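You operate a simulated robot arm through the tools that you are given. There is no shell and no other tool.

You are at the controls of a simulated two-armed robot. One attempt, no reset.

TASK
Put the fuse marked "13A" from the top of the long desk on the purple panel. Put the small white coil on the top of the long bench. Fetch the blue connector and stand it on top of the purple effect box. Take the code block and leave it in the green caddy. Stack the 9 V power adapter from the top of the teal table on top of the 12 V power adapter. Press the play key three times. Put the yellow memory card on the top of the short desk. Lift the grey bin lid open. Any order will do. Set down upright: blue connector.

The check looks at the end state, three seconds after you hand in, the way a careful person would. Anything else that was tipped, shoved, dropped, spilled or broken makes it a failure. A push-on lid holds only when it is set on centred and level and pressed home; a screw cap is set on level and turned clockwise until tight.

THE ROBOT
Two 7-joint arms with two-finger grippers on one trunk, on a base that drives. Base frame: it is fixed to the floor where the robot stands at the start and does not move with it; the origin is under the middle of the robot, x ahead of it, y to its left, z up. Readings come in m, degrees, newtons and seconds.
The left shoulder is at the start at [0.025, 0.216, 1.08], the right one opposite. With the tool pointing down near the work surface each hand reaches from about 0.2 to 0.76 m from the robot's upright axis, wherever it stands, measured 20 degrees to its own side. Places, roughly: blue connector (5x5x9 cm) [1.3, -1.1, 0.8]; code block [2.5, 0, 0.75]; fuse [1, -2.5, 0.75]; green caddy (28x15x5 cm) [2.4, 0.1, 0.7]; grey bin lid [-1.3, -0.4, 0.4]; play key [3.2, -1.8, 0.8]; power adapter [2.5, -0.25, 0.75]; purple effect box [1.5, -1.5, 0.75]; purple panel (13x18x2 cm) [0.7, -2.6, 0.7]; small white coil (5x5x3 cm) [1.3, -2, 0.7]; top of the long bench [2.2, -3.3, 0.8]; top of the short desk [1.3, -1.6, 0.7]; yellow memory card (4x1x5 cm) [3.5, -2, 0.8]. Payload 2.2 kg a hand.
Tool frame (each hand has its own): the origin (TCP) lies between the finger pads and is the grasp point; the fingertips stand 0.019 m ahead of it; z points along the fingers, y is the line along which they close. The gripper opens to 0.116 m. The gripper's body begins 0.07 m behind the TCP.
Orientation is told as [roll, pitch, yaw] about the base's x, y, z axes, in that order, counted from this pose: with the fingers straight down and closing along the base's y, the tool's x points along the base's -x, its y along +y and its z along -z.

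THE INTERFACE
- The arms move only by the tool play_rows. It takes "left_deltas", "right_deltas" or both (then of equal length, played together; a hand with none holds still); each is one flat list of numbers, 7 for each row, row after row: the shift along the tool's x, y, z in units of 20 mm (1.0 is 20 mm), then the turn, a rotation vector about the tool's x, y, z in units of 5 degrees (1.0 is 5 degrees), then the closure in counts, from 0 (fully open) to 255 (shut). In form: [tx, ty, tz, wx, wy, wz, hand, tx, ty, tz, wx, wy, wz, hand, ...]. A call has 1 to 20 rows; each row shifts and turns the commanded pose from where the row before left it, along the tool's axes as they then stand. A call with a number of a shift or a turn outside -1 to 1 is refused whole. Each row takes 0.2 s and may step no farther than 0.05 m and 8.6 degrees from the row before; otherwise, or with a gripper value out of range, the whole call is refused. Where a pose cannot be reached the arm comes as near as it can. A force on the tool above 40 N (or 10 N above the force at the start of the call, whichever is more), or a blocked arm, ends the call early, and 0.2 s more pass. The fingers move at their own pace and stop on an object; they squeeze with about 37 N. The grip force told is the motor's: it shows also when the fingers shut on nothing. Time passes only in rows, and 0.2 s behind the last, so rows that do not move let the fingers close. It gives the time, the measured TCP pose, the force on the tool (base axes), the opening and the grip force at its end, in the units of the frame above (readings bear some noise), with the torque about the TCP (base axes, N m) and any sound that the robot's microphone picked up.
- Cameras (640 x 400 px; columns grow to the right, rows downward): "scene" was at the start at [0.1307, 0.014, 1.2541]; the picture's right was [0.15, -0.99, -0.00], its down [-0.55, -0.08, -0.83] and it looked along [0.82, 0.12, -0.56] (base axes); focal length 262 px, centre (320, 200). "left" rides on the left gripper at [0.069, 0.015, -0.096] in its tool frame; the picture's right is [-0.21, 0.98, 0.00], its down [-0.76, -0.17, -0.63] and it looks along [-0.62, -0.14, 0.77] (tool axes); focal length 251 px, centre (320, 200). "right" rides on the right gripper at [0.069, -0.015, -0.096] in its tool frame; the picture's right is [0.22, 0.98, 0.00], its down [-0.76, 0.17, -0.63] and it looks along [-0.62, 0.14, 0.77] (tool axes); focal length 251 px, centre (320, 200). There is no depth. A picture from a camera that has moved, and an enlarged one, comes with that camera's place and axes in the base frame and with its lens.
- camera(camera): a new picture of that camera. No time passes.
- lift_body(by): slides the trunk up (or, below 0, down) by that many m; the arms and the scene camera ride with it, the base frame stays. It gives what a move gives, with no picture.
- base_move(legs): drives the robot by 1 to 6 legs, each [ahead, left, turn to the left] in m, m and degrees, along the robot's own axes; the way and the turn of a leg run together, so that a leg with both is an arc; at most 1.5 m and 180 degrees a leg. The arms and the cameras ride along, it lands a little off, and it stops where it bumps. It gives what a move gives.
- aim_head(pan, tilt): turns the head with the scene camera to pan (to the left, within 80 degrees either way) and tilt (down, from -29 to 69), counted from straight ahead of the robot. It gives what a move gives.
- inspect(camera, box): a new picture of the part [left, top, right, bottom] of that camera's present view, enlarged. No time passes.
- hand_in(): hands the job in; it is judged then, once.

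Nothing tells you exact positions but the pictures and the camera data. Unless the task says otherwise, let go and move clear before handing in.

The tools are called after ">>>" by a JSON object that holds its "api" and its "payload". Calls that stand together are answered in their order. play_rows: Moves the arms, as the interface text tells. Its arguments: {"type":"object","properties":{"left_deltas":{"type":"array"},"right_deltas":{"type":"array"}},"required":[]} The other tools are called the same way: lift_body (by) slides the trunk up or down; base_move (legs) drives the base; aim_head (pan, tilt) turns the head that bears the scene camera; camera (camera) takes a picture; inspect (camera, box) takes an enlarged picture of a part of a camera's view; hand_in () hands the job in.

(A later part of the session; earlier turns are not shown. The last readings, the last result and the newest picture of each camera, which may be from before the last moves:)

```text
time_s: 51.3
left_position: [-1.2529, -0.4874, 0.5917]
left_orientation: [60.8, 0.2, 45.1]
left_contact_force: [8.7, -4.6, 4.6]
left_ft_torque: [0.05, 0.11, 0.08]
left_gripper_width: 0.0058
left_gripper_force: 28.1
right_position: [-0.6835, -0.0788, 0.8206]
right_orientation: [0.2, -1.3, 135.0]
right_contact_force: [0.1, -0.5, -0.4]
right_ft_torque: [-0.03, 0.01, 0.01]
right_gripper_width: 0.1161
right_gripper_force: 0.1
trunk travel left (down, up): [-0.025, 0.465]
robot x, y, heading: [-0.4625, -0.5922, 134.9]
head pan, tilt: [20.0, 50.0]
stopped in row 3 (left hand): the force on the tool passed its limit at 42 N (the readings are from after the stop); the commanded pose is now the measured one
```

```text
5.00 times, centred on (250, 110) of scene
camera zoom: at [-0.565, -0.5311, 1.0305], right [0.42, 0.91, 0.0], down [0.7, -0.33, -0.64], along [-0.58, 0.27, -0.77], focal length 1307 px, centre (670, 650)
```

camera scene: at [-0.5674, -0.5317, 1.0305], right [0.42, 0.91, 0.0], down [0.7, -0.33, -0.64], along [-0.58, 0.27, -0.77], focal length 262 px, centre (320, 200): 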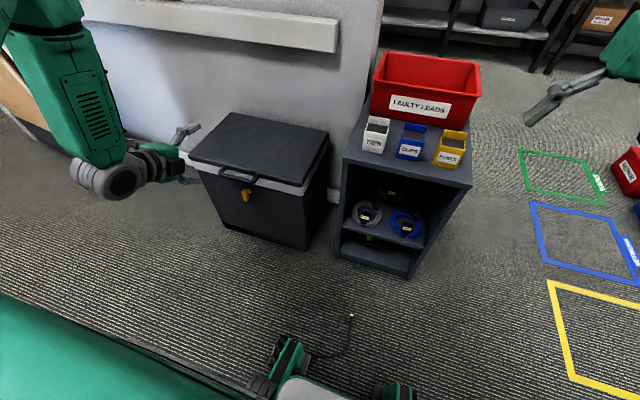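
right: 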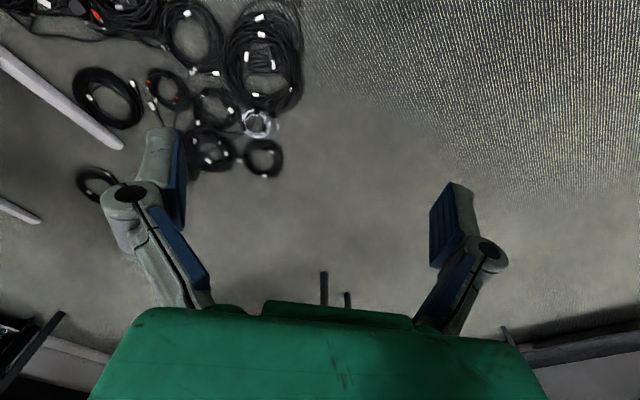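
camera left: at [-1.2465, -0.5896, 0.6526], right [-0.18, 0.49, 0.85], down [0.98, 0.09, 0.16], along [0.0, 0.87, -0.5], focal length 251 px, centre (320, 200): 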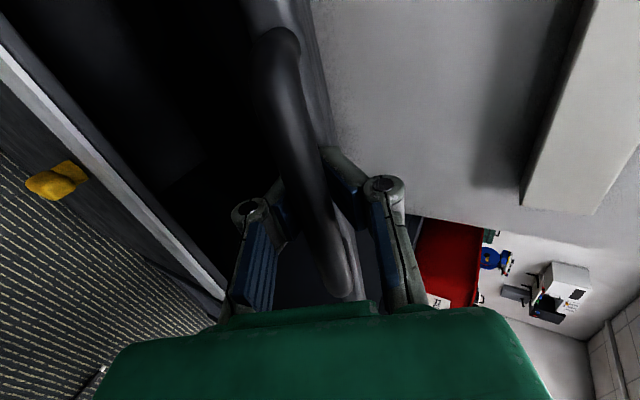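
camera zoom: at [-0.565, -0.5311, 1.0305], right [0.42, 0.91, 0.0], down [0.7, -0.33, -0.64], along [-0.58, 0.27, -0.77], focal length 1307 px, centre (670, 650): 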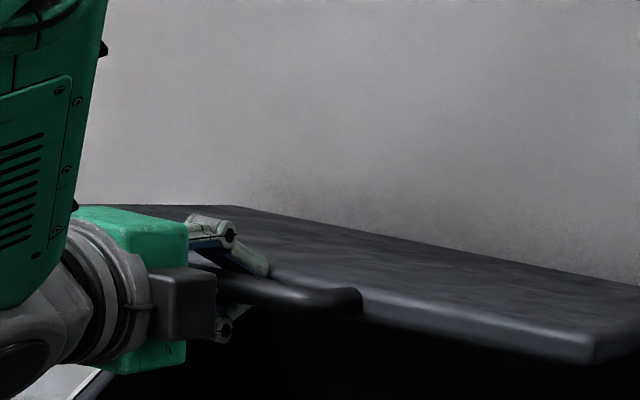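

The grip slipped and re-caught; the lid is ~30° open. I'll open the fingers to a cage around the bar and look at how it sits.

>>> {"api": "play_rows", "payload": {"left_deltas": [0, 0, 0, 0, 0, 0, 150, 0, 0, 0, 0, 0, 0, 150, 0, 0, 0, 0, 0, 0, 150]}}

>>> {"api": "camera", "payload": {"camera": "left"}}

>>> {"api": "inspect", "payload": {"camera": "scene", "box": [140, 20, 380, 240]}}

```text
time_s: 52.1
left_position: [-1.2551, -0.4868, 0.5906]
left_orientation: [60.9, 0.1, 45.0]
left_contact_force: [4.7, -0.4, -0.4]
left_ft_torque: [0.09, -0.06, 0.07]
left_gripper_width: 0.0529
left_gripper_force: 1.0
right_position: [-0.6857, -0.0796, 0.8199]
right_orientation: [0.2, -1.2, 134.9]
right_contact_force: [-0.6, 0.2, -0.1]
right_ft_torque: [0.0, 0.0, -0.01]
right_gripper_width: 0.1162
right_gripper_force: 0.0
trunk travel left (down, up): [-0.025, 0.465]
robot x, y, heading: [-0.4623, -0.5956, 135.0]
head pan, tilt: [20.0, 50.0]
```

```text
taken
camera left: at [-1.2478, -0.5892, 0.6519], right [-0.18, 0.49, 0.85], down [0.98, 0.09, 0.16], along [0.0, 0.87, -0.5], focal length 251 px, centre (320, 200)
```

left: 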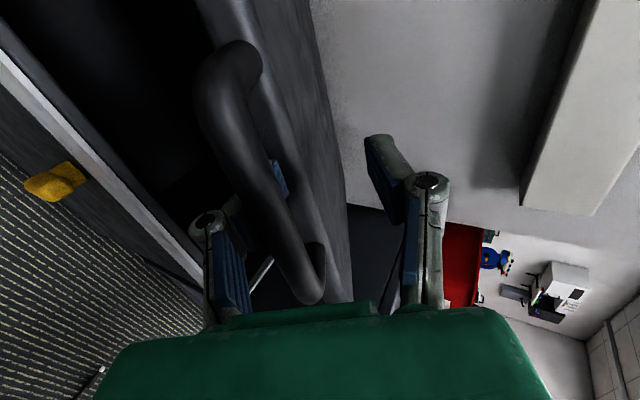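

```text
1.82 times, centred on (260, 130) of scene
camera zoom: at [-0.5669, -0.531, 1.0303], right [0.42, 0.91, 0.0], down [0.7, -0.33, -0.64], along [-0.58, 0.27, -0.77], focal length 475 px, centre (429, 327)
```

zoom: 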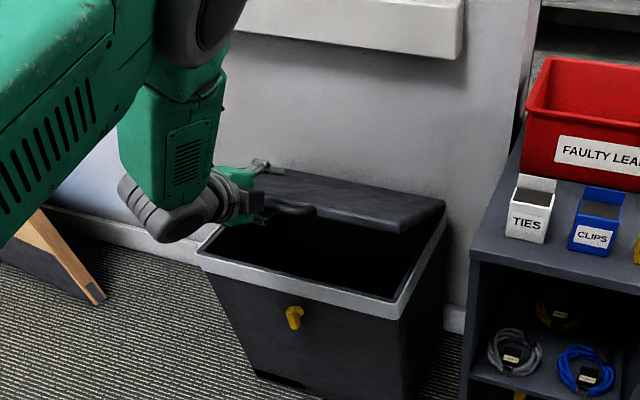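

The bar now rests on the lower finger inside the open cage. I'll keep lifting along the arc.

>>> {"api": "play_rows", "payload": {"left_deltas": [0, 0.998, 0.058, 0, 0, 0, 150, 0, 0.992, 0.127, 0, 0, 0, 150, 0, 0.98, 0.196, 0, 0, 0, 150, 0, 0.964, 0.264, 0, 0, 0, 150]}}

>>> {"api": "camera", "payload": {"camera": "left"}}

>>> {"api": "inspect", "payload": {"camera": "scene", "box": [140, 0, 380, 220]}}

```text
time_s: 53.1
left_position: [-1.2899, -0.4511, 0.6553]
left_orientation: [61.0, 0.2, 45.2]
left_contact_force: [2.2, -5.3, 2.3]
left_ft_torque: [-0.18, -0.03, 0.08]
left_gripper_width: 0.0555
left_gripper_force: 0.2
right_position: [-0.6849, -0.0795, 0.8213]
right_orientation: [0.0, -1.4, 134.9]
right_contact_force: [-0.5, -1.1, 0.7]
right_ft_torque: [-0.01, 0.01, -0.02]
right_gripper_width: 0.1161
right_gripper_force: 0.0
trunk travel left (down, up): [-0.025, 0.465]
robot x, y, heading: [-0.465, -0.5937, 134.9]
head pan, tilt: [20.0, 50.0]
```

```text
taken
camera left: at [-1.2827, -0.5544, 0.7156], right [-0.18, 0.49, 0.85], down [0.98, 0.09, 0.16], along [0.0, 0.87, -0.5], focal length 251 px, centre (320, 200)
```

left: 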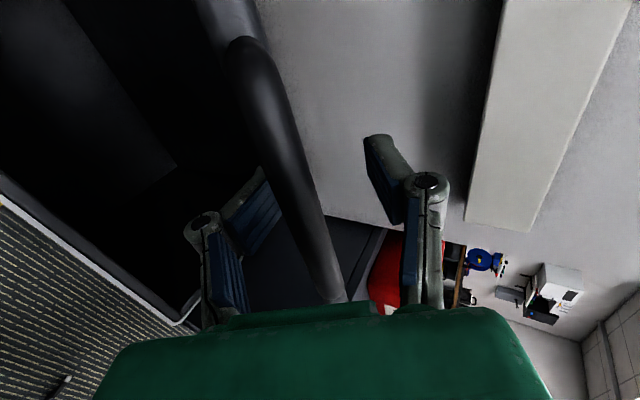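

```text
1.82 times, centred on (260, 110) of scene
camera zoom: at [-0.5668, -0.5318, 1.0304], right [0.42, 0.91, 0.0], down [0.7, -0.33, -0.64], along [-0.58, 0.27, -0.77], focal length 475 px, centre (429, 364)
```

zoom: 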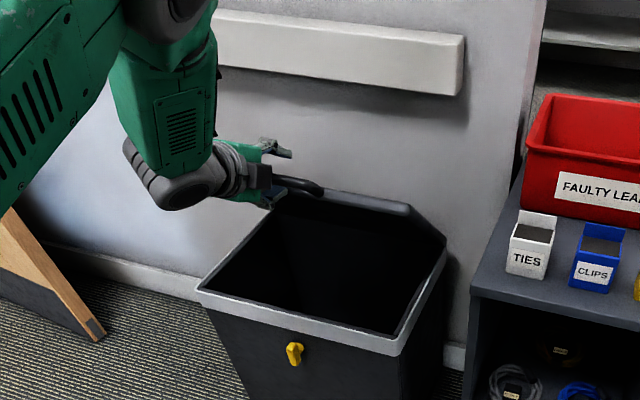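

>>> {"api": "play_rows", "payload": {"left_deltas": [0, 0.943, 0.331, 0, 0, 0, 150, 0, 0.918, 0.395, 0, 0, 0, 150, 0, 0.888, 0.459, 0, 0, 0, 150, 0, 0.854, 0.52, 0, 0, 0, 150]}}

>>> {"api": "camera", "payload": {"camera": "left"}}

>>> {"api": "inspect", "payload": {"camera": "scene", "box": [140, 0, 380, 220]}}

```text
time_s: 54.1
left_position: [-1.3358, -0.405, 0.7008]
left_orientation: [61.0, 0.1, 45.0]
left_contact_force: [3.9, -0.9, 2.4]
left_ft_torque: [-0.08, -0.06, 0.02]
left_gripper_width: 0.057
left_gripper_force: 0.2
right_position: [-0.6845, -0.079, 0.8217]
right_orientation: [0.2, -1.3, 135.0]
right_contact_force: [0.2, 0.5, 0.7]
right_ft_torque: [-0.01, -0.01, -0.01]
right_gripper_width: 0.1159
right_gripper_force: 0.2
trunk travel left (down, up): [-0.025, 0.465]
robot x, y, heading: [-0.4663, -0.5956, 135.4]
head pan, tilt: [20.0, 50.0]
```

```text
taken
camera left: at [-1.329, -0.5079, 0.7623], right [-0.18, 0.49, 0.85], down [0.98, 0.09, 0.16], along [0.0, 0.87, -0.49], focal length 251 px, centre (320, 200)
```

left: 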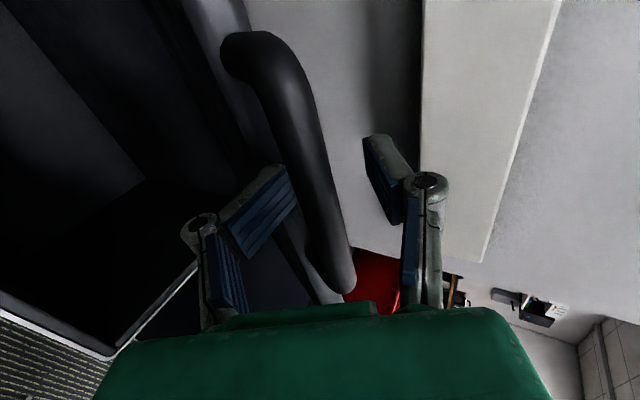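

```text
1.82 times, centred on (260, 110) of scene
camera zoom: at [-0.5666, -0.5312, 1.0304], right [0.42, 0.91, 0.0], down [0.7, -0.33, -0.64], along [-0.58, 0.27, -0.77], focal length 475 px, centre (429, 364)
```

zoom: 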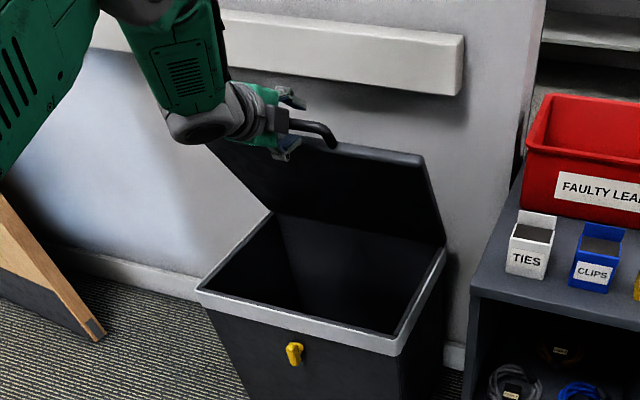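

>>> {"api": "play_rows", "payload": {"left_deltas": [0, 0.816, 0.578, 0, 0, 0, 150, 0, 0.774, 0.633, 0, 0, 0, 150, 0, 0.727, 0.686, 0, 0, 0, 150]}}

>>> {"api": "camera", "payload": {"camera": "left"}}

>>> {"api": "inspect", "payload": {"camera": "scene", "box": [140, 0, 380, 220]}}

```text
time_s: 54.9
left_position: [-1.3744, -0.3654, 0.7221]
left_orientation: [61.0, 0.1, 45.1]
left_contact_force: [0.0, -2.8, 3.0]
left_ft_torque: [-0.13, -0.02, 0.03]
left_gripper_width: 0.0579
left_gripper_force: 0.0
right_position: [-0.6849, -0.0785, 0.821]
right_orientation: [0.1, -1.4, 134.8]
right_contact_force: [-0.2, -0.1, 0.4]
right_ft_torque: [-0.01, 0.01, 0.04]
right_gripper_width: 0.1155
right_gripper_force: 0.2
trunk travel left (down, up): [-0.025, 0.465]
robot x, y, heading: [-0.469, -0.593, 134.8]
head pan, tilt: [20.0, 50.0]
```

```text
taken
camera left: at [-1.3683, -0.4688, 0.7833], right [-0.18, 0.49, 0.85], down [0.98, 0.09, 0.16], along [0.0, 0.87, -0.5], focal length 251 px, centre (320, 200)
```

left: 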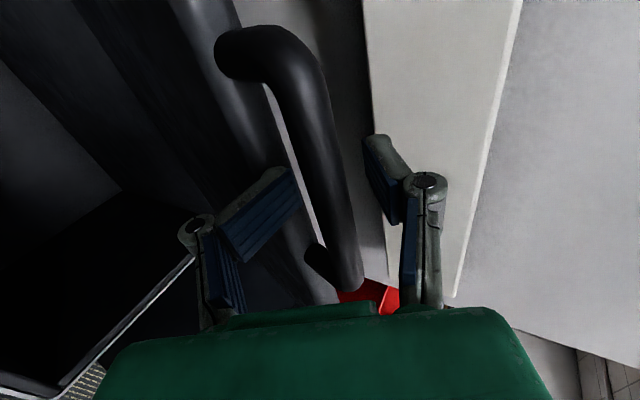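

```text
1.82 times, centred on (260, 110) of scene
camera zoom: at [-0.5671, -0.5314, 1.0304], right [0.42, 0.91, 0.0], down [0.7, -0.33, -0.64], along [-0.58, 0.27, -0.77], focal length 475 px, centre (429, 364)
```

zoom: 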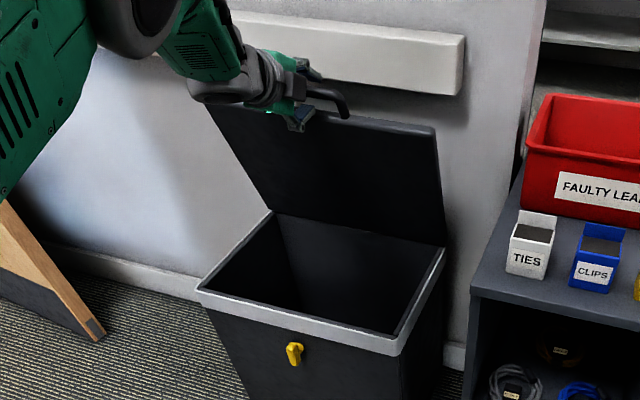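

>>> {"api": "play_rows", "payload": {"left_deltas": [0, 0.6, 0.735, 0, 0, 0, 150, 0, 0.5, 0.7, 0, 0, 0, 150]}}

>>> {"api": "camera", "payload": {"camera": "left"}}

>>> {"api": "inspect", "payload": {"camera": "scene", "box": [140, 0, 380, 220]}}

```text
time_s: 55.5
left_position: [-1.3999, -0.3411, 0.7282]
left_orientation: [60.9, 0.1, 45.1]
left_contact_force: [1.2, -1.2, 4.1]
left_ft_torque: [-0.07, -0.04, 0.02]
left_gripper_width: 0.0598
left_gripper_force: 0.0
right_position: [-0.685, -0.0789, 0.8211]
right_orientation: [0.2, -1.3, 135.0]
right_contact_force: [0.1, 0.4, 0.7]
right_ft_torque: [0.02, 0.0, -0.04]
right_gripper_width: 0.1159
right_gripper_force: 0.0
trunk travel left (down, up): [-0.025, 0.465]
robot x, y, heading: [-0.47, -0.5941, 135.0]
head pan, tilt: [20.0, 50.0]
```

```text
taken
camera left: at [-1.3941, -0.4435, 0.7887], right [-0.18, 0.49, 0.85], down [0.98, 0.09, 0.16], along [0.0, 0.87, -0.49], focal length 251 px, centre (320, 200)
```

left: 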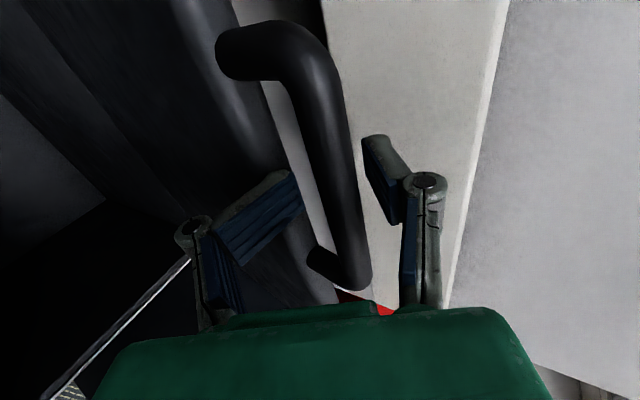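

```text
1.82 times, centred on (260, 110) of scene
camera zoom: at [-0.5669, -0.5312, 1.0304], right [0.42, 0.91, 0.0], down [0.7, -0.33, -0.64], along [-0.58, 0.27, -0.77], focal length 475 px, centre (429, 364)
```

zoom: 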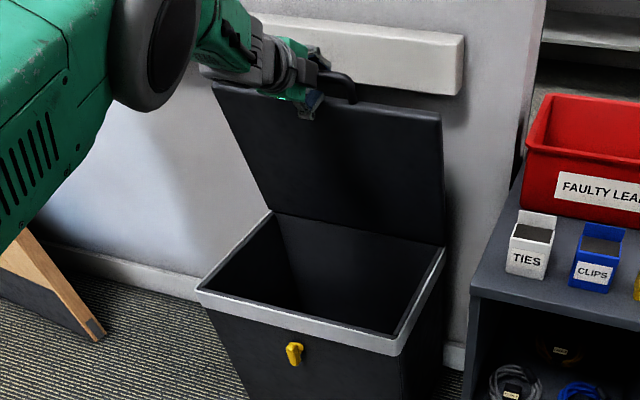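

>>> {"api": "play_rows", "payload": {"left_deltas": [0, 0.36, 0.6, 0, 0, 0, 150, 0, 0.24, 0.5, 0, 0, 0, 150]}}

>>> {"api": "camera", "payload": {"camera": "left"}}

>>> {"api": "inspect", "payload": {"camera": "scene", "box": [140, 0, 380, 220]}}

```text
time_s: 56.1
left_position: [-1.4194, -0.3229, 0.7289]
left_orientation: [61.0, 0.1, 45.3]
left_contact_force: [-1.3, -2.6, 7.6]
left_ft_torque: [-0.17, -0.03, -0.06]
left_gripper_width: 0.0615
left_gripper_force: 0.0
right_position: [-0.6862, -0.0798, 0.821]
right_orientation: [0.2, -1.2, 134.9]
right_contact_force: [-0.2, 0.0, -0.5]
right_ft_torque: [-0.01, 0.01, 0.0]
right_gripper_width: 0.116
right_gripper_force: 0.1
trunk travel left (down, up): [-0.025, 0.465]
robot x, y, heading: [-0.4665, -0.5948, 135.1]
head pan, tilt: [20.0, 50.0]
```

```text
taken
camera left: at [-1.4126, -0.4251, 0.789], right [-0.18, 0.49, 0.85], down [0.98, 0.09, 0.16], along [0.0, 0.87, -0.49], focal length 251 px, centre (320, 200)
```

left: 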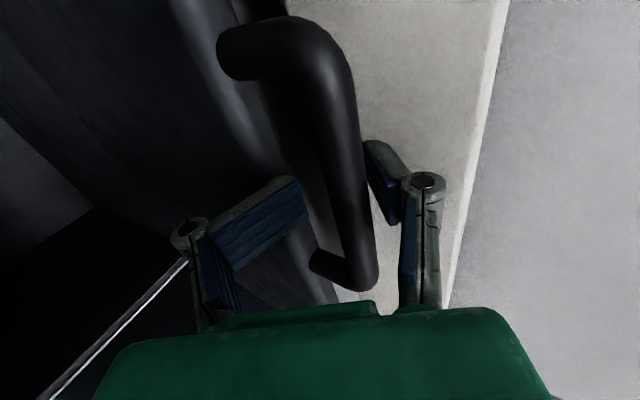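

```text
1.82 times, centred on (260, 110) of scene
camera zoom: at [-0.5668, -0.5316, 1.0305], right [0.42, 0.91, 0.0], down [0.7, -0.33, -0.64], along [-0.58, 0.27, -0.77], focal length 475 px, centre (429, 364)
```

zoom: 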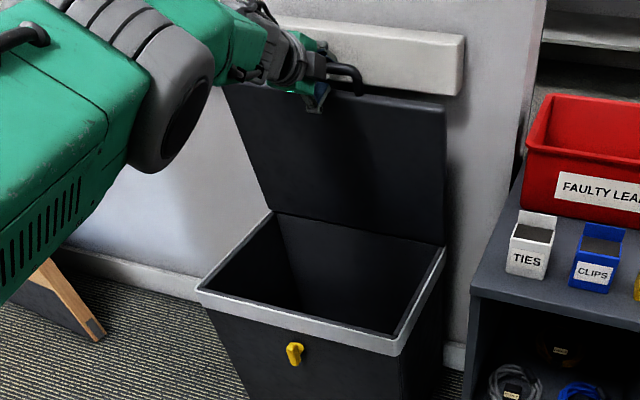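

>>> {"api": "play_rows", "payload": {"left_deltas": [0, 0.15, 0.5, 0, 0, 0, 150, 0, 0.15, 0.5, 0, 0, 0, 150]}}

>>> {"api": "camera", "payload": {"camera": "left"}}

>>> {"api": "inspect", "payload": {"camera": "scene", "box": [140, 0, 380, 220]}}

```text
time_s: 56.7
left_position: [-1.426, -0.3145, 0.7273]
left_orientation: [60.9, 0.1, 45.0]
left_contact_force: [-0.3, -0.1, 8.8]
left_ft_torque: [-0.15, -0.07, 0.0]
left_gripper_width: 0.0619
left_gripper_force: 0.0
left hand out of reach, approached as far as the arm can: row 2
right_position: [-0.6848, -0.0785, 0.8211]
right_orientation: [0.1, -1.4, 134.9]
right_contact_force: [0.6, -0.1, 0.0]
right_ft_torque: [0.03, 0.02, -0.02]
right_gripper_width: 0.1161
right_gripper_force: 0.0
trunk travel left (down, up): [-0.025, 0.465]
robot x, y, heading: [-0.4633, -0.5957, 134.9]
head pan, tilt: [20.0, 50.0]
```

```text
taken
camera left: at [-1.4201, -0.4174, 0.7876], right [-0.18, 0.49, 0.85], down [0.98, 0.09, 0.16], along [0.0, 0.87, -0.49], focal length 251 px, centre (320, 200)
```

left: 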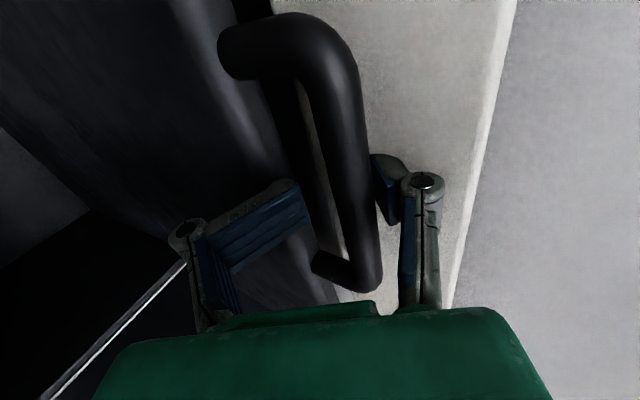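

```text
1.82 times, centred on (260, 110) of scene
camera zoom: at [-0.5664, -0.5316, 1.0305], right [0.42, 0.91, 0.0], down [0.7, -0.33, -0.64], along [-0.58, 0.27, -0.77], focal length 475 px, centre (429, 364)
```

zoom: 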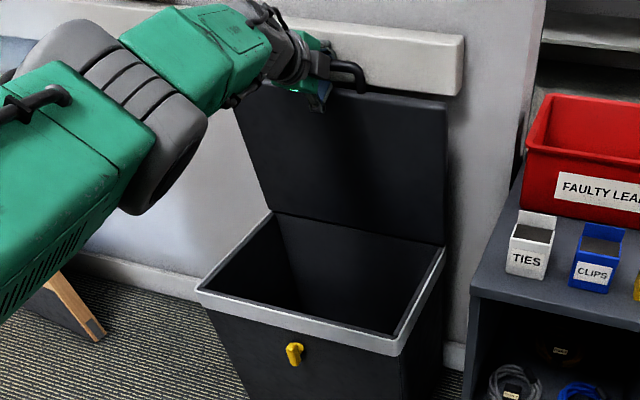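

The lid is about vertical now. I'll retreat a little and see whether it stays or falls back.

>>> {"api": "play_rows", "payload": {"left_deltas": [0, 0, -0.8, 0, 0, 0, 150, 0, 0, 0, 0, 0, 0, 150]}}

>>> {"api": "camera", "payload": {"camera": "left"}}

>>> {"api": "inspect", "payload": {"camera": "scene", "box": [140, 0, 380, 220]}}

```text
time_s: 57.3
left_position: [-1.4148, -0.3242, 0.735]
left_orientation: [60.9, 0.1, 45.1]
left_contact_force: [1.1, -1.7, 2.0]
left_ft_torque: [-0.06, 0.0, 0.01]
left_gripper_width: 0.0573
left_gripper_force: 0.0
right_position: [-0.6842, -0.0788, 0.819]
right_orientation: [0.2, -1.2, 134.9]
right_contact_force: [-0.7, -0.2, 0.8]
right_ft_torque: [-0.02, 0.02, 0.0]
right_gripper_width: 0.116
right_gripper_force: 0.0
trunk travel left (down, up): [-0.025, 0.465]
robot x, y, heading: [-0.4636, -0.5967, 135.0]
head pan, tilt: [20.0, 50.0]
```

```text
taken
camera left: at [-1.4093, -0.4284, 0.7955], right [-0.18, 0.49, 0.85], down [0.98, 0.09, 0.16], along [0.0, 0.87, -0.5], focal length 251 px, centre (320, 200)
```

left: 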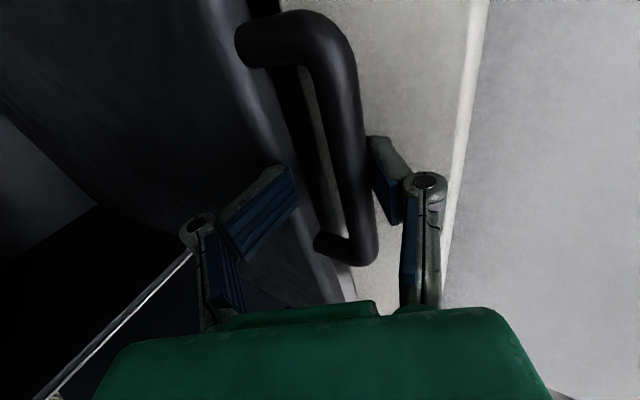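

```text
1.82 times, centred on (260, 110) of scene
camera zoom: at [-0.5669, -0.5309, 1.0304], right [0.42, 0.91, 0.0], down [0.7, -0.33, -0.64], along [-0.58, 0.27, -0.77], focal length 475 px, centre (429, 364)
```

zoom: 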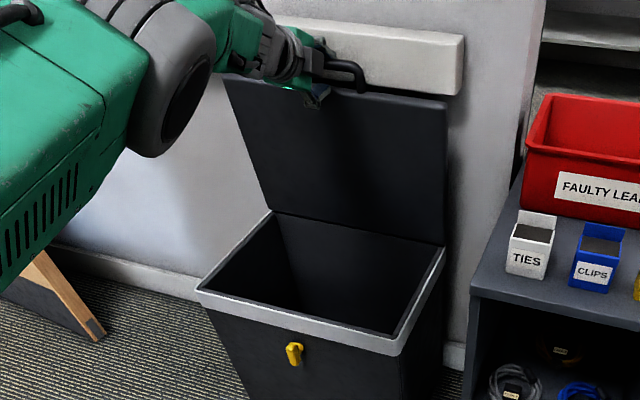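

The lid holds. Retreating the hand further along the tool axis.

>>> {"api": "play_rows", "payload": {"left_deltas": [0, 0, -0.8, 0, 0, 0, 150, 0, 0, -0.8, 0, 0, 0, 150, 0, 0, -1, 0, 0, 0, 150, 0, 0, -1, 0, 0, 0, 150]}}

>>> {"api": "inspect", "payload": {"camera": "scene", "box": [140, 0, 380, 220]}}

```text
time_s: 58.3
left_position: [-1.3689, -0.3714, 0.7668]
left_orientation: [61.0, 0.0, 45.0]
left_contact_force: [0.1, -0.7, 0.5]
left_ft_torque: [0.0, 0.0, -0.03]
left_gripper_width: 0.0478
left_gripper_force: 0.0
right_position: [-0.6849, -0.0797, 0.8216]
right_orientation: [0.1, -1.3, 134.9]
right_contact_force: [-0.4, 0.5, -1.0]
right_ft_torque: [0.02, 0.02, 0.0]
right_gripper_width: 0.1157
right_gripper_force: 0.1
trunk travel left (down, up): [-0.025, 0.465]
robot x, y, heading: [-0.4685, -0.5973, 135.2]
head pan, tilt: [20.0, 50.0]
```

```text
1.82 times, centred on (260, 110) of scene
camera zoom: at [-0.5669, -0.531, 1.0304], right [0.42, 0.91, 0.0], down [0.7, -0.33, -0.64], along [-0.58, 0.27, -0.77], focal length 475 px, centre (429, 364)
```

zoom: 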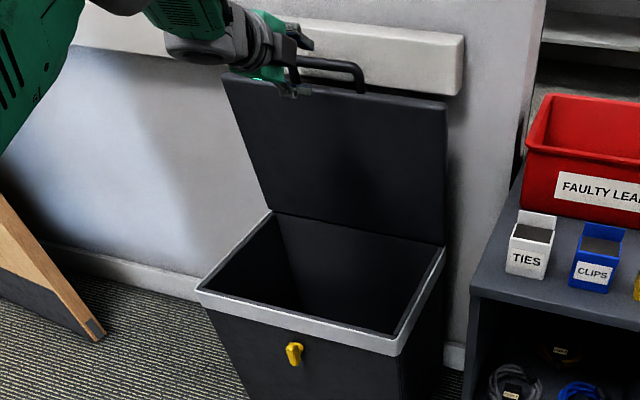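

The lid stays open by itself. I'll pull the hand fully away, re-check, and restore the hand to pointing down.

>>> {"api": "play_rows", "payload": {"left_deltas": [0, 0, -1, 0, 0, 0, 100, 0, 0, -1, 0, 0, 0, 100, 0, 0, -1, 0, 0, 0, 100, 0, 0, -1, 0, 0, 0, 100, 0, 0, -1, 0, 0, 0, 50, 0, 0, -1, 0, 0, 0, 50]}}

>>> {"api": "lift_body", "payload": {"by": 0.2}}

>>> {"api": "inspect", "payload": {"camera": "scene", "box": [140, 80, 380, 300]}}

```text
time_s: 59.7
left_position: [-1.2968, -0.4432, 0.8264]
left_orientation: [61.0, 0.1, 45.1]
left_contact_force: [-0.1, 0.3, 0.6]
left_ft_torque: [0.0, 0.01, 0.04]
left_gripper_width: 0.0934
left_gripper_force: 0.0
right_position: [-0.6853, -0.079, 0.8206]
right_orientation: [0.2, -1.4, 135.0]
right_contact_force: [0.3, -0.3, -0.9]
right_ft_torque: [0.01, -0.01, 0.01]
right_gripper_width: 0.116
right_gripper_force: 0.0
trunk travel left (down, up): [-0.025, 0.465]
robot x, y, heading: [-0.4605, -0.5951, 135.1]
head pan, tilt: [20.0, 50.0]
```

```text
time_s: 61.9
left_position: [-1.2955, -0.442, 1.0249]
left_orientation: [60.9, 0.1, 45.1]
left_contact_force: [-0.1, -0.6, 0.0]
left_ft_torque: [0.0, 0.0, 0.0]
left_gripper_width: 0.0932
left_gripper_force: 0.2
right_position: [-0.6859, -0.0791, 1.021]
right_orientation: [0.2, -1.3, 134.9]
right_contact_force: [0.0, 0.3, -0.9]
right_ft_torque: [0.03, 0.0, 0.02]
right_gripper_width: 0.1158
right_gripper_force: 0.1
trunk travel left (down, up): [-0.225, 0.265]
robot x, y, heading: [-0.4638, -0.5935, 135.1]
head pan, tilt: [20.0, 50.0]
```

```text
1.82 times, centred on (260, 190) of scene
camera zoom: at [-0.5679, -0.5306, 1.2302], right [0.42, 0.91, 0.0], down [0.7, -0.33, -0.64], along [-0.58, 0.27, -0.77], focal length 475 px, centre (429, 218)
```

zoom: 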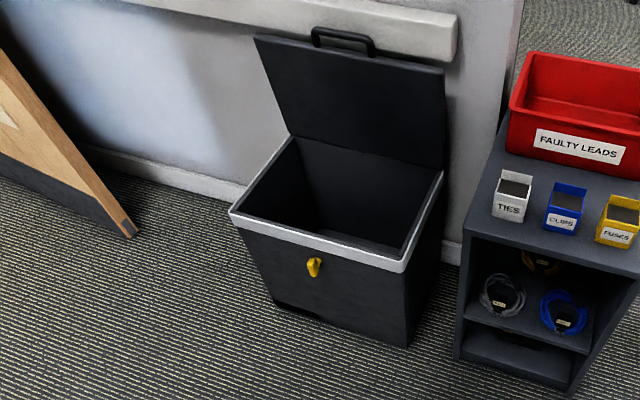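

Bin done. Now restoring the left hand to pointing down.

>>> {"api": "play_rows", "payload": {"left_deltas": [0, 0, -0.5, 1, 0, 0, 0, 0, 0, -0.5, 1, 0, 0, 0, 0, 0, -0.5, 1, 0, 0, 0, 0, 0, -0.5, 1, 0, 0, 0, 0, 0, 0, 1, 0, 0, 0, 0, 0, 0, 1, 0, 0, 0, 0, 0, 0, 1, 0, 0, 0, 0, 0, 0, 1, 0, 0, 0, 0, 0, 0, 1, 0, 0, 0, 0, 0, 0, 1, 0, 0, 0, 0, 0, 0, 1, 0, 0, 0, 0, 0, 0, 1, 0, 0, 0, 0, 0, 0, 0, 0, -1, 0, 0, 0, 0, 0, 0, -1, 0, 0, 0, 0, 0, 0, -1, 0, 0, 0, 0, 0, 0, -1, 0, 0, 0, 0, 0, 0, -1, 0, 0, 0, 0, 0, 0, -1, 0, 0, 0, 0, 0, 0, -1, 0, 0, 0, 0, 0, 0, -1, 0]}}

>>> {"api": "play_rows", "payload": {"left_deltas": [0, 0, 0, 0, 0, -1, 0, 0, 0, 0, 0, 0, -1, 0, 0, 0, 0, 0, 0, -1, 0, 0, 0, 0, 0, 0, -1, 0, 0, 0, 0, 0, 0, -1, 0, 0, 0, 0, 0, 0, -1, 0, 0, 0, 0, 0, 0, -1, 0, 0, 0, 0, 0, 0, -1, 0, 0, 0, 0, 0, 0, -1, 0, 0, 0, 0, 0, 0, -1, 0, 0.8, -1, 0, 0, 0, 0, 0, 0.8, -1, 0, 0, 0, 0, 0, 0.8, -1, 0, 0, 0, 0, 0, 0.8, -1, 0, 0, 0, 0, 0, 0.8, -1, 0, 0, 0, 0, 0, 0.8, -1, 0, 0, 0, 0, 0, 0.8, -1, 0, 0, 0, 0, 0, 0.8, -1, 0, 0, 0, 0, 0, 0.8, -1, 0, 0, 0, 0, 0, 0.8, -1, 0, 0, 0, 0, 0]}}

```text
time_s: 66.1
left_position: [-1.2746, -0.4667, 1.0498]
left_orientation: [0.8, -0.6, 85.2]
left_contact_force: [-0.1, 0.0, -0.4]
left_ft_torque: [-0.03, 0.03, 0.0]
left_gripper_width: 0.1161
left_gripper_force: 0.0
right_position: [-0.6862, -0.0799, 1.0216]
right_orientation: [0.0, -1.3, 134.9]
right_contact_force: [1.1, 0.0, -0.3]
right_ft_torque: [-0.02, -0.02, 0.03]
right_gripper_width: 0.1161
right_gripper_force: 0.0
trunk travel left (down, up): [-0.225, 0.265]
robot x, y, heading: [-0.4629, -0.5968, 134.9]
head pan, tilt: [20.0, 50.0]
```

```text
time_s: 69.9
left_position: [-1.0696, -0.4705, 0.946]
left_orientation: [-0.9, 10.6, 137.4]
left_contact_force: [-0.3, -0.1, -1.2]
left_ft_torque: [-0.01, 0.04, -0.06]
left_gripper_width: 0.1161
left_gripper_force: 0.1
right_position: [-0.682, -0.0809, 1.0229]
right_orientation: [0.1, -1.5, 135.0]
right_contact_force: [0.5, -0.3, -0.1]
right_ft_torque: [-0.01, 0.01, -0.03]
right_gripper_width: 0.1162
right_gripper_force: 0.1
trunk travel left (down, up): [-0.225, 0.265]
robot x, y, heading: [-0.4643, -0.5939, 135.2]
head pan, tilt: [20.0, 50.0]
stopped in row 19 (left hand): the arm was blocked; the commanded pose is now the measured one
```

The left arm got blocked near the end of that move; checking visually.

>>> {"api": "aim_head", "payload": {"pan": 20, "tilt": 25}}

>>> {"api": "camera", "payload": {"camera": "scene"}}

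>>> {"api": "camera", "payload": {"camera": "right"}}

```text
time_s: 70.8
left_position: [-1.0705, -0.4714, 0.9475]
left_orientation: [-1.1, 10.3, 137.1]
left_contact_force: [0.3, -0.6, -0.3]
left_ft_torque: [0.0, 0.02, 0.02]
left_gripper_width: 0.1159
left_gripper_force: 0.0
right_position: [-0.6826, -0.0801, 1.0221]
right_orientation: [0.2, -1.5, 134.9]
right_contact_force: [0.1, 0.5, 0.4]
right_ft_torque: [0.04, 0.01, -0.03]
right_gripper_width: 0.116
right_gripper_force: 0.1
trunk travel left (down, up): [-0.225, 0.265]
robot x, y, heading: [-0.4656, -0.5972, 135.2]
head pan, tilt: [20.0, 25.0]
```

```text
taken
camera scene: at [-0.5808, -0.5235, 1.2677], right [0.42, 0.91, 0.0], down [0.39, -0.18, -0.9], along [-0.82, 0.38, -0.43], focal length 262 px, centre (320, 200)
```

scene: 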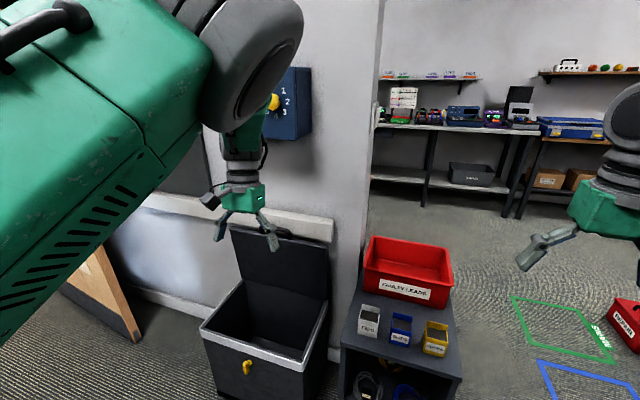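

```text
taken
camera right: at [-0.6222, -0.1202, 1.1178], right [-0.54, -0.84, 0.0], down [-0.64, 0.41, 0.65], along [-0.55, 0.35, -0.76], focal length 251 px, centre (320, 200)
```

right: 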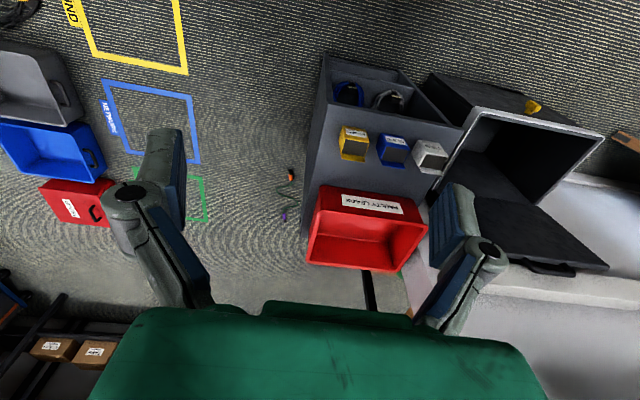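

>>> {"api": "play_rows", "payload": {"left_deltas": [-0.7, 0.3, -1, 0, -0.7, 0.14, 0, -0.7, 0.3, -1, 0, -0.7, 0.14, 0, -0.7, 0.3, -1, 0, -0.7, 0.14, 0]}}

>>> {"api": "camera", "payload": {"camera": "scene"}}

```text
time_s: 71.6
left_position: [-1.1228, -0.4574, 1.0038]
left_orientation: [-2.1, -0.5, 136.0]
left_contact_force: [-0.2, -0.5, -0.5]
left_ft_torque: [-0.01, 0.02, 0.03]
left_gripper_width: 0.1164
left_gripper_force: 0.0
right_position: [-0.6822, -0.0798, 1.0229]
right_orientation: [0.2, -1.5, 134.9]
right_contact_force: [0.3, 0.2, -0.2]
right_ft_torque: [0.03, -0.01, -0.02]
right_gripper_width: 0.1156
right_gripper_force: 0.0
trunk travel left (down, up): [-0.225, 0.265]
robot x, y, heading: [-0.4605, -0.5965, 134.7]
head pan, tilt: [20.0, 25.0]
```

```text
taken
camera scene: at [-0.5804, -0.524, 1.2679], right [0.42, 0.91, 0.0], down [0.39, -0.18, -0.9], along [-0.82, 0.38, -0.43], focal length 262 px, centre (320, 200)
```

scene: 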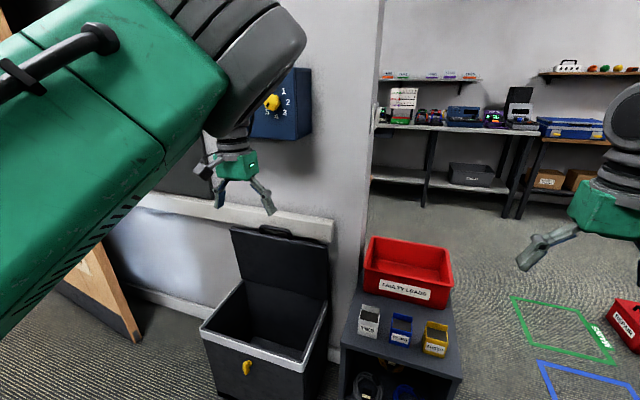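

The left elbow is swung inward near the head. I'll drive back to the open area, then sort out the arm there.

>>> {"api": "base_move", "payload": {"legs": [[0.0, -0.75, 0], [0, 0, -90], [0, 0, -45]]}}

>>> {"api": "aim_head", "payload": {"pan": 0, "tilt": 20}}

>>> {"api": "camera", "payload": {"camera": "scene"}}

```text
time_s: 81.6
left_position: [0.6285, 0.3215, 1.0029]
left_orientation: [-1.8, -0.3, 2.1]
left_contact_force: [0.6, 0.3, 0.2]
left_ft_torque: [0.02, 0.01, 0.03]
left_gripper_width: 0.1159
left_gripper_force: 0.1
right_position: [0.5955, -0.2561, 1.0233]
right_orientation: [0.1, -1.4, 0.9]
right_contact_force: [0.0, -0.7, -0.6]
right_ft_torque: [-0.01, -0.01, -0.03]
right_gripper_width: 0.1158
right_gripper_force: 0.0
trunk travel left (down, up): [-0.225, 0.265]
robot x, y, heading: [0.0726, -0.0563, 0.8]
head pan, tilt: [20.0, 25.0]
```

```text
time_s: 82.4
left_position: [0.6236, 0.3254, 1.0025]
left_orientation: [-2.1, -0.3, 2.6]
left_contact_force: [0.3, -1.2, 0.5]
left_ft_torque: [-0.01, -0.02, -0.01]
left_gripper_width: 0.1161
left_gripper_force: 0.1
right_position: [0.591, -0.2571, 1.0245]
right_orientation: [0.2, -1.8, 0.8]
right_contact_force: [-0.3, 0.0, -0.2]
right_ft_torque: [0.0, -0.02, 0.02]
right_gripper_width: 0.1157
right_gripper_force: 0.0
trunk travel left (down, up): [-0.225, 0.265]
robot x, y, heading: [0.0744, -0.0552, 1.2]
head pan, tilt: [0.0, 20.0]
```

```text
taken
camera scene: at [0.2093, -0.0535, 1.2759], right [0.02, -1.0, 0.0], down [-0.35, -0.01, -0.94], along [0.94, 0.02, -0.35], focal length 262 px, centre (320, 200)
```

scene: 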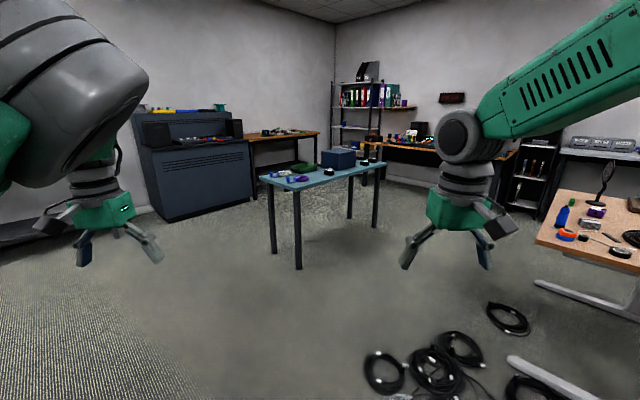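

Trying to bring the left elbow back out: extending the left hand forward-left, then retracting.

>>> {"api": "play_rows", "payload": {"left_deltas": [-1, 0.4, 0, 0, 0, 0, 0, -1, 0.4, 0, 0, 0, 0, 0, -1, 0.4, 0, 0, 0, 0, 0, -1, 0.4, 0, 0, 0, 0, 0, -1, 0.4, 0, 0, 0, 0, 0, -1, 0.4, 0, 0, 0, 0, 0, -1, 0.4, 0, 0, 0, 0, 0, -1, 0.4, 0, 0, 0, 0, 0]}}

>>> {"api": "camera", "payload": {"camera": "scene"}}

```text
time_s: 84.2
left_position: [0.7656, 0.3904, 1.0002]
left_orientation: [-2.2, -0.4, 2.2]
left_contact_force: [0.3, 0.0, 0.2]
left_ft_torque: [-0.02, -0.03, 0.0]
left_gripper_width: 0.1159
left_gripper_force: 0.1
left hand out of reach, approached as far as the arm can: row 8
right_position: [0.5908, -0.2546, 1.0258]
right_orientation: [-0.1, -1.7, 0.9]
right_contact_force: [0.1, 0.4, 0.2]
right_ft_torque: [0.03, 0.02, -0.02]
right_gripper_width: 0.116
right_gripper_force: 0.0
trunk travel left (down, up): [-0.225, 0.265]
robot x, y, heading: [0.0738, -0.0566, 1.0]
head pan, tilt: [0.0, 20.0]
```

```text
taken
camera scene: at [0.2097, -0.0487, 1.2759], right [0.02, -1.0, 0.0], down [-0.35, -0.01, -0.94], along [0.94, 0.02, -0.35], focal length 262 px, centre (320, 200)
```

scene: 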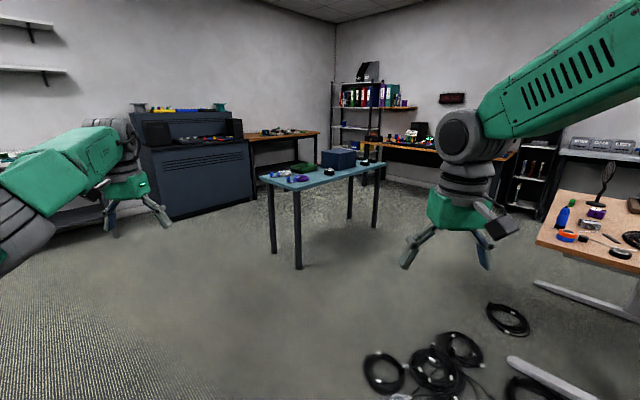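

>>> {"api": "play_rows", "payload": {"left_deltas": [1, -0.3, 0, 0, 0, 0, 0, 1, -0.3, 0, 0, 0, 0, 0, 1, -0.3, 0, 0, 0, 0, 0, 1, -0.3, 0, 0, 0, 0, 0, 1, -0.3, 0, 0, 0, 0, 0, 1, -0.3, 0, 0, 0, 0, 0, 1, -0.3, 0, 0, 0, 0, 0, 1, -0.3, 0, 0, 0, 0, 0, 1, -0.3, 0, 0, 0, 0, 0]}}

>>> {"api": "camera", "payload": {"camera": "scene"}}

```text
time_s: 86.4
left_position: [0.5725, 0.344, 0.9792]
left_orientation: [-3.0, 2.0, 4.5]
left_contact_force: [0.2, -0.3, -0.4]
left_ft_torque: [0.02, 0.01, -0.01]
left_gripper_width: 0.1162
left_gripper_force: 0.0
right_position: [0.5866, -0.2577, 1.0265]
right_orientation: [0.2, -1.8, 0.9]
right_contact_force: [0.2, 0.8, 0.2]
right_ft_torque: [0.03, 0.0, 0.04]
right_gripper_width: 0.1158
right_gripper_force: 0.0
trunk travel left (down, up): [-0.225, 0.265]
robot x, y, heading: [0.0704, -0.0597, 0.9]
head pan, tilt: [0.0, 20.0]
stopped in row 9 (left hand): the arm was blocked; the commanded pose is now the measured one
```

```text
taken
camera scene: at [0.2091, -0.0555, 1.2759], right [0.02, -1.0, 0.0], down [-0.35, 0.0, -0.94], along [0.94, 0.02, -0.35], focal length 262 px, centre (320, 200)
```

scene: 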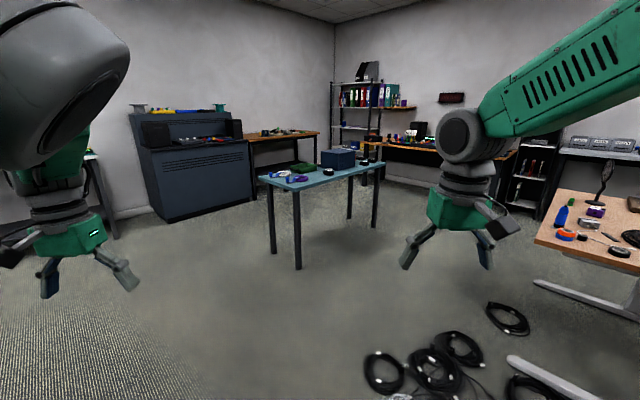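

>>> {"api": "play_rows", "payload": {"left_deltas": [0, 1, 0, 0, 0, 0, 0, 0, 1, 0, 0, 0, 0, 0, 0, 1, 0, 0, 0, 0, 0, 0, 1, 0, 0, 0, 0, 0, 0, 1, 0, 0, 0, 0, 0, 0, 1, 0, 0, 0, 0, 0, 0, 1, 0, 0, 0, 0, 0, 0, 1, 0, 0, 0, 0, 0, 0, 1, 0, 0, 0, 0, 0, 0, 1, 0, 0, 0, 0, 0, 0, 1, 0, 0, 0, 0, 0, 0, 1, 0, 0, 0, 0, 0, 0, 1, 0, 0, 0, 0, 0]}}

>>> {"api": "aim_head", "payload": {"pan": 50, "tilt": 10}}

>>> {"api": "camera", "payload": {"camera": "scene"}}

```text
time_s: 89.2
left_position: [0.5572, 0.6024, 0.9685]
left_orientation: [-3.0, 1.8, 3.9]
left_contact_force: [0.6, 0.9, -0.7]
left_ft_torque: [-0.03, 0.0, 0.03]
left_gripper_width: 0.1161
left_gripper_force: 0.0
right_position: [0.5869, -0.255, 1.0269]
right_orientation: [0.1, -1.9, 0.9]
right_contact_force: [-0.7, -0.9, 0.1]
right_ft_torque: [0.03, 0.0, 0.0]
right_gripper_width: 0.1161
right_gripper_force: 0.0
trunk travel left (down, up): [-0.225, 0.265]
robot x, y, heading: [0.0747, -0.0523, 0.9]
head pan, tilt: [0.0, 20.0]
```

```text
time_s: 90.4
left_position: [0.5574, 0.6014, 0.9691]
left_orientation: [-2.9, 1.8, 3.9]
left_contact_force: [0.4, -0.5, 0.7]
left_ft_torque: [-0.03, -0.02, 0.01]
left_gripper_width: 0.1159
left_gripper_force: 0.0
right_position: [0.5873, -0.2555, 1.0253]
right_orientation: [0.0, -1.9, 1.0]
right_contact_force: [-0.7, -0.3, -0.1]
right_ft_torque: [0.01, 0.0, 0.01]
right_gripper_width: 0.1161
right_gripper_force: 0.0
trunk travel left (down, up): [-0.225, 0.265]
robot x, y, heading: [0.0755, -0.0562, 1.2]
head pan, tilt: [50.0, 10.0]
```

```text
taken
camera scene: at [0.1749, 0.0191, 1.2921], right [0.78, -0.63, 0.0], down [-0.11, -0.14, -0.98], along [0.62, 0.76, -0.18], focal length 262 px, centre (320, 200)
```

scene: 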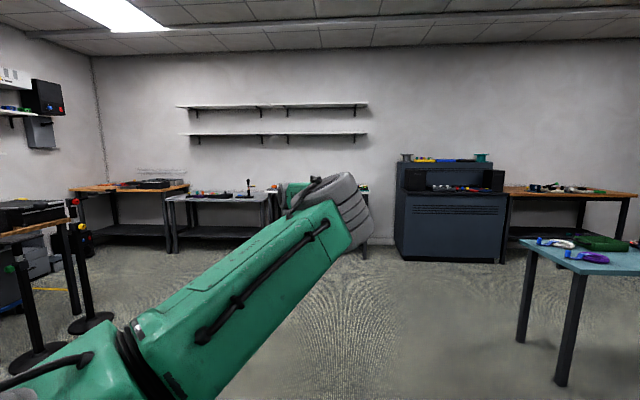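

The left arm is in an elbow-low posture but usable; I'll park it modestly and work with the right arm. Next, drive toward the teal table.

>>> {"api": "play_rows", "payload": {"left_deltas": [0, -0.9, -0.8, 0, 0, 0, 0, 0, -0.9, -0.8, 0, 0, 0, 0, 0, -0.9, -0.8, 0, 0, 0, 0, 0, -0.9, -0.8, 0, 0, 0, 0, 0, -0.9, -0.8, 0, 0, 0, 0, 0, -0.9, -0.8, 0, 0, 0, 0, 0, -0.9, -0.8, 0, 0, 0, 0, 0, -0.9, -0.8, 0, 0, 0, 0]}}

>>> {"api": "aim_head", "payload": {"pan": 0, "tilt": 25}}

>>> {"api": "camera", "payload": {"camera": "scene"}}

```text
time_s: 92.2
left_position: [0.569, 0.4612, 1.105]
left_orientation: [-2.8, 1.7, 3.9]
left_contact_force: [0.8, 0.0, 0.1]
left_ft_torque: [0.01, -0.02, 0.0]
left_gripper_width: 0.1161
left_gripper_force: 0.1
right_position: [0.5875, -0.2568, 1.0261]
right_orientation: [0.2, -1.9, 0.9]
right_contact_force: [0.4, 0.3, -0.3]
right_ft_torque: [0.02, 0.01, 0.01]
right_gripper_width: 0.116
right_gripper_force: 0.1
trunk travel left (down, up): [-0.225, 0.265]
robot x, y, heading: [0.0762, -0.0614, 0.9]
head pan, tilt: [50.0, 10.0]
```

```text
time_s: 93.3
left_position: [0.5696, 0.4628, 1.104]
left_orientation: [-2.7, 1.8, 4.0]
left_contact_force: [1.1, 0.5, -0.1]
left_ft_torque: [-0.01, 0.02, 0.01]
left_gripper_width: 0.1159
left_gripper_force: 0.0
right_position: [0.5878, -0.2567, 1.0264]
right_orientation: [0.1, -1.9, 1.0]
right_contact_force: [-0.1, -1.1, 0.8]
right_ft_torque: [0.04, 0.02, -0.03]
right_gripper_width: 0.1156
right_gripper_force: 0.1
trunk travel left (down, up): [-0.225, 0.265]
robot x, y, heading: [0.0731, -0.0534, 0.8]
head pan, tilt: [0.0, 25.0]
```

```text
taken
camera scene: at [0.2083, -0.0526, 1.2678], right [0.02, -1.0, 0.0], down [-0.43, -0.01, -0.9], along [0.9, 0.02, -0.43], focal length 262 px, centre (320, 200)
```

scene: 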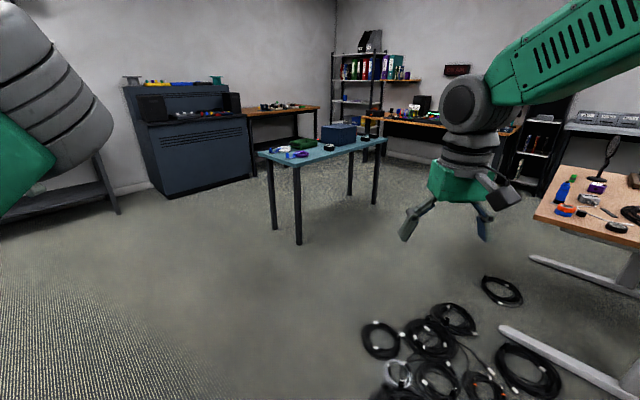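

>>> {"api": "inspect", "payload": {"camera": "scene", "box": [240, 110, 400, 200]}}

>>> {"api": "inspect", "payload": {"camera": "scene", "box": [520, 120, 640, 240]}}

```text
4.00 times, centred on (320, 155) of scene
camera zoom: at [0.2083, -0.0526, 1.2678], right [0.02, -1.0, 0.0], down [-0.43, -0.01, -0.9], along [0.9, 0.02, -0.43], focal length 1046 px, centre (320, 380)
```

zoom: 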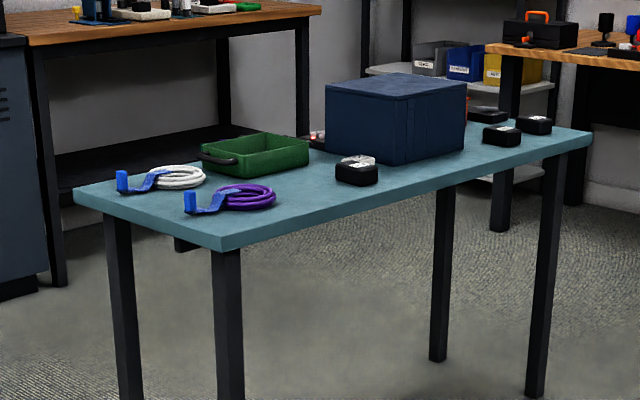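

```text
3.33 times, centred on (580, 180) of scene
camera zoom: at [0.2083, -0.0526, 1.2678], right [0.02, -1.0, 0.0], down [-0.43, -0.01, -0.9], along [0.9, 0.02, -0.43], focal length 872 px, centre (-547, 267)
```

zoom: 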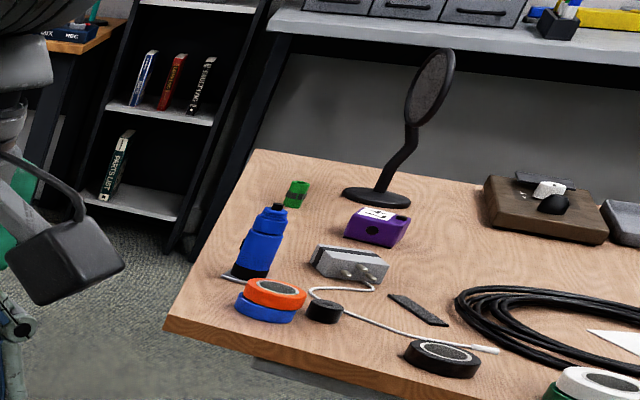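

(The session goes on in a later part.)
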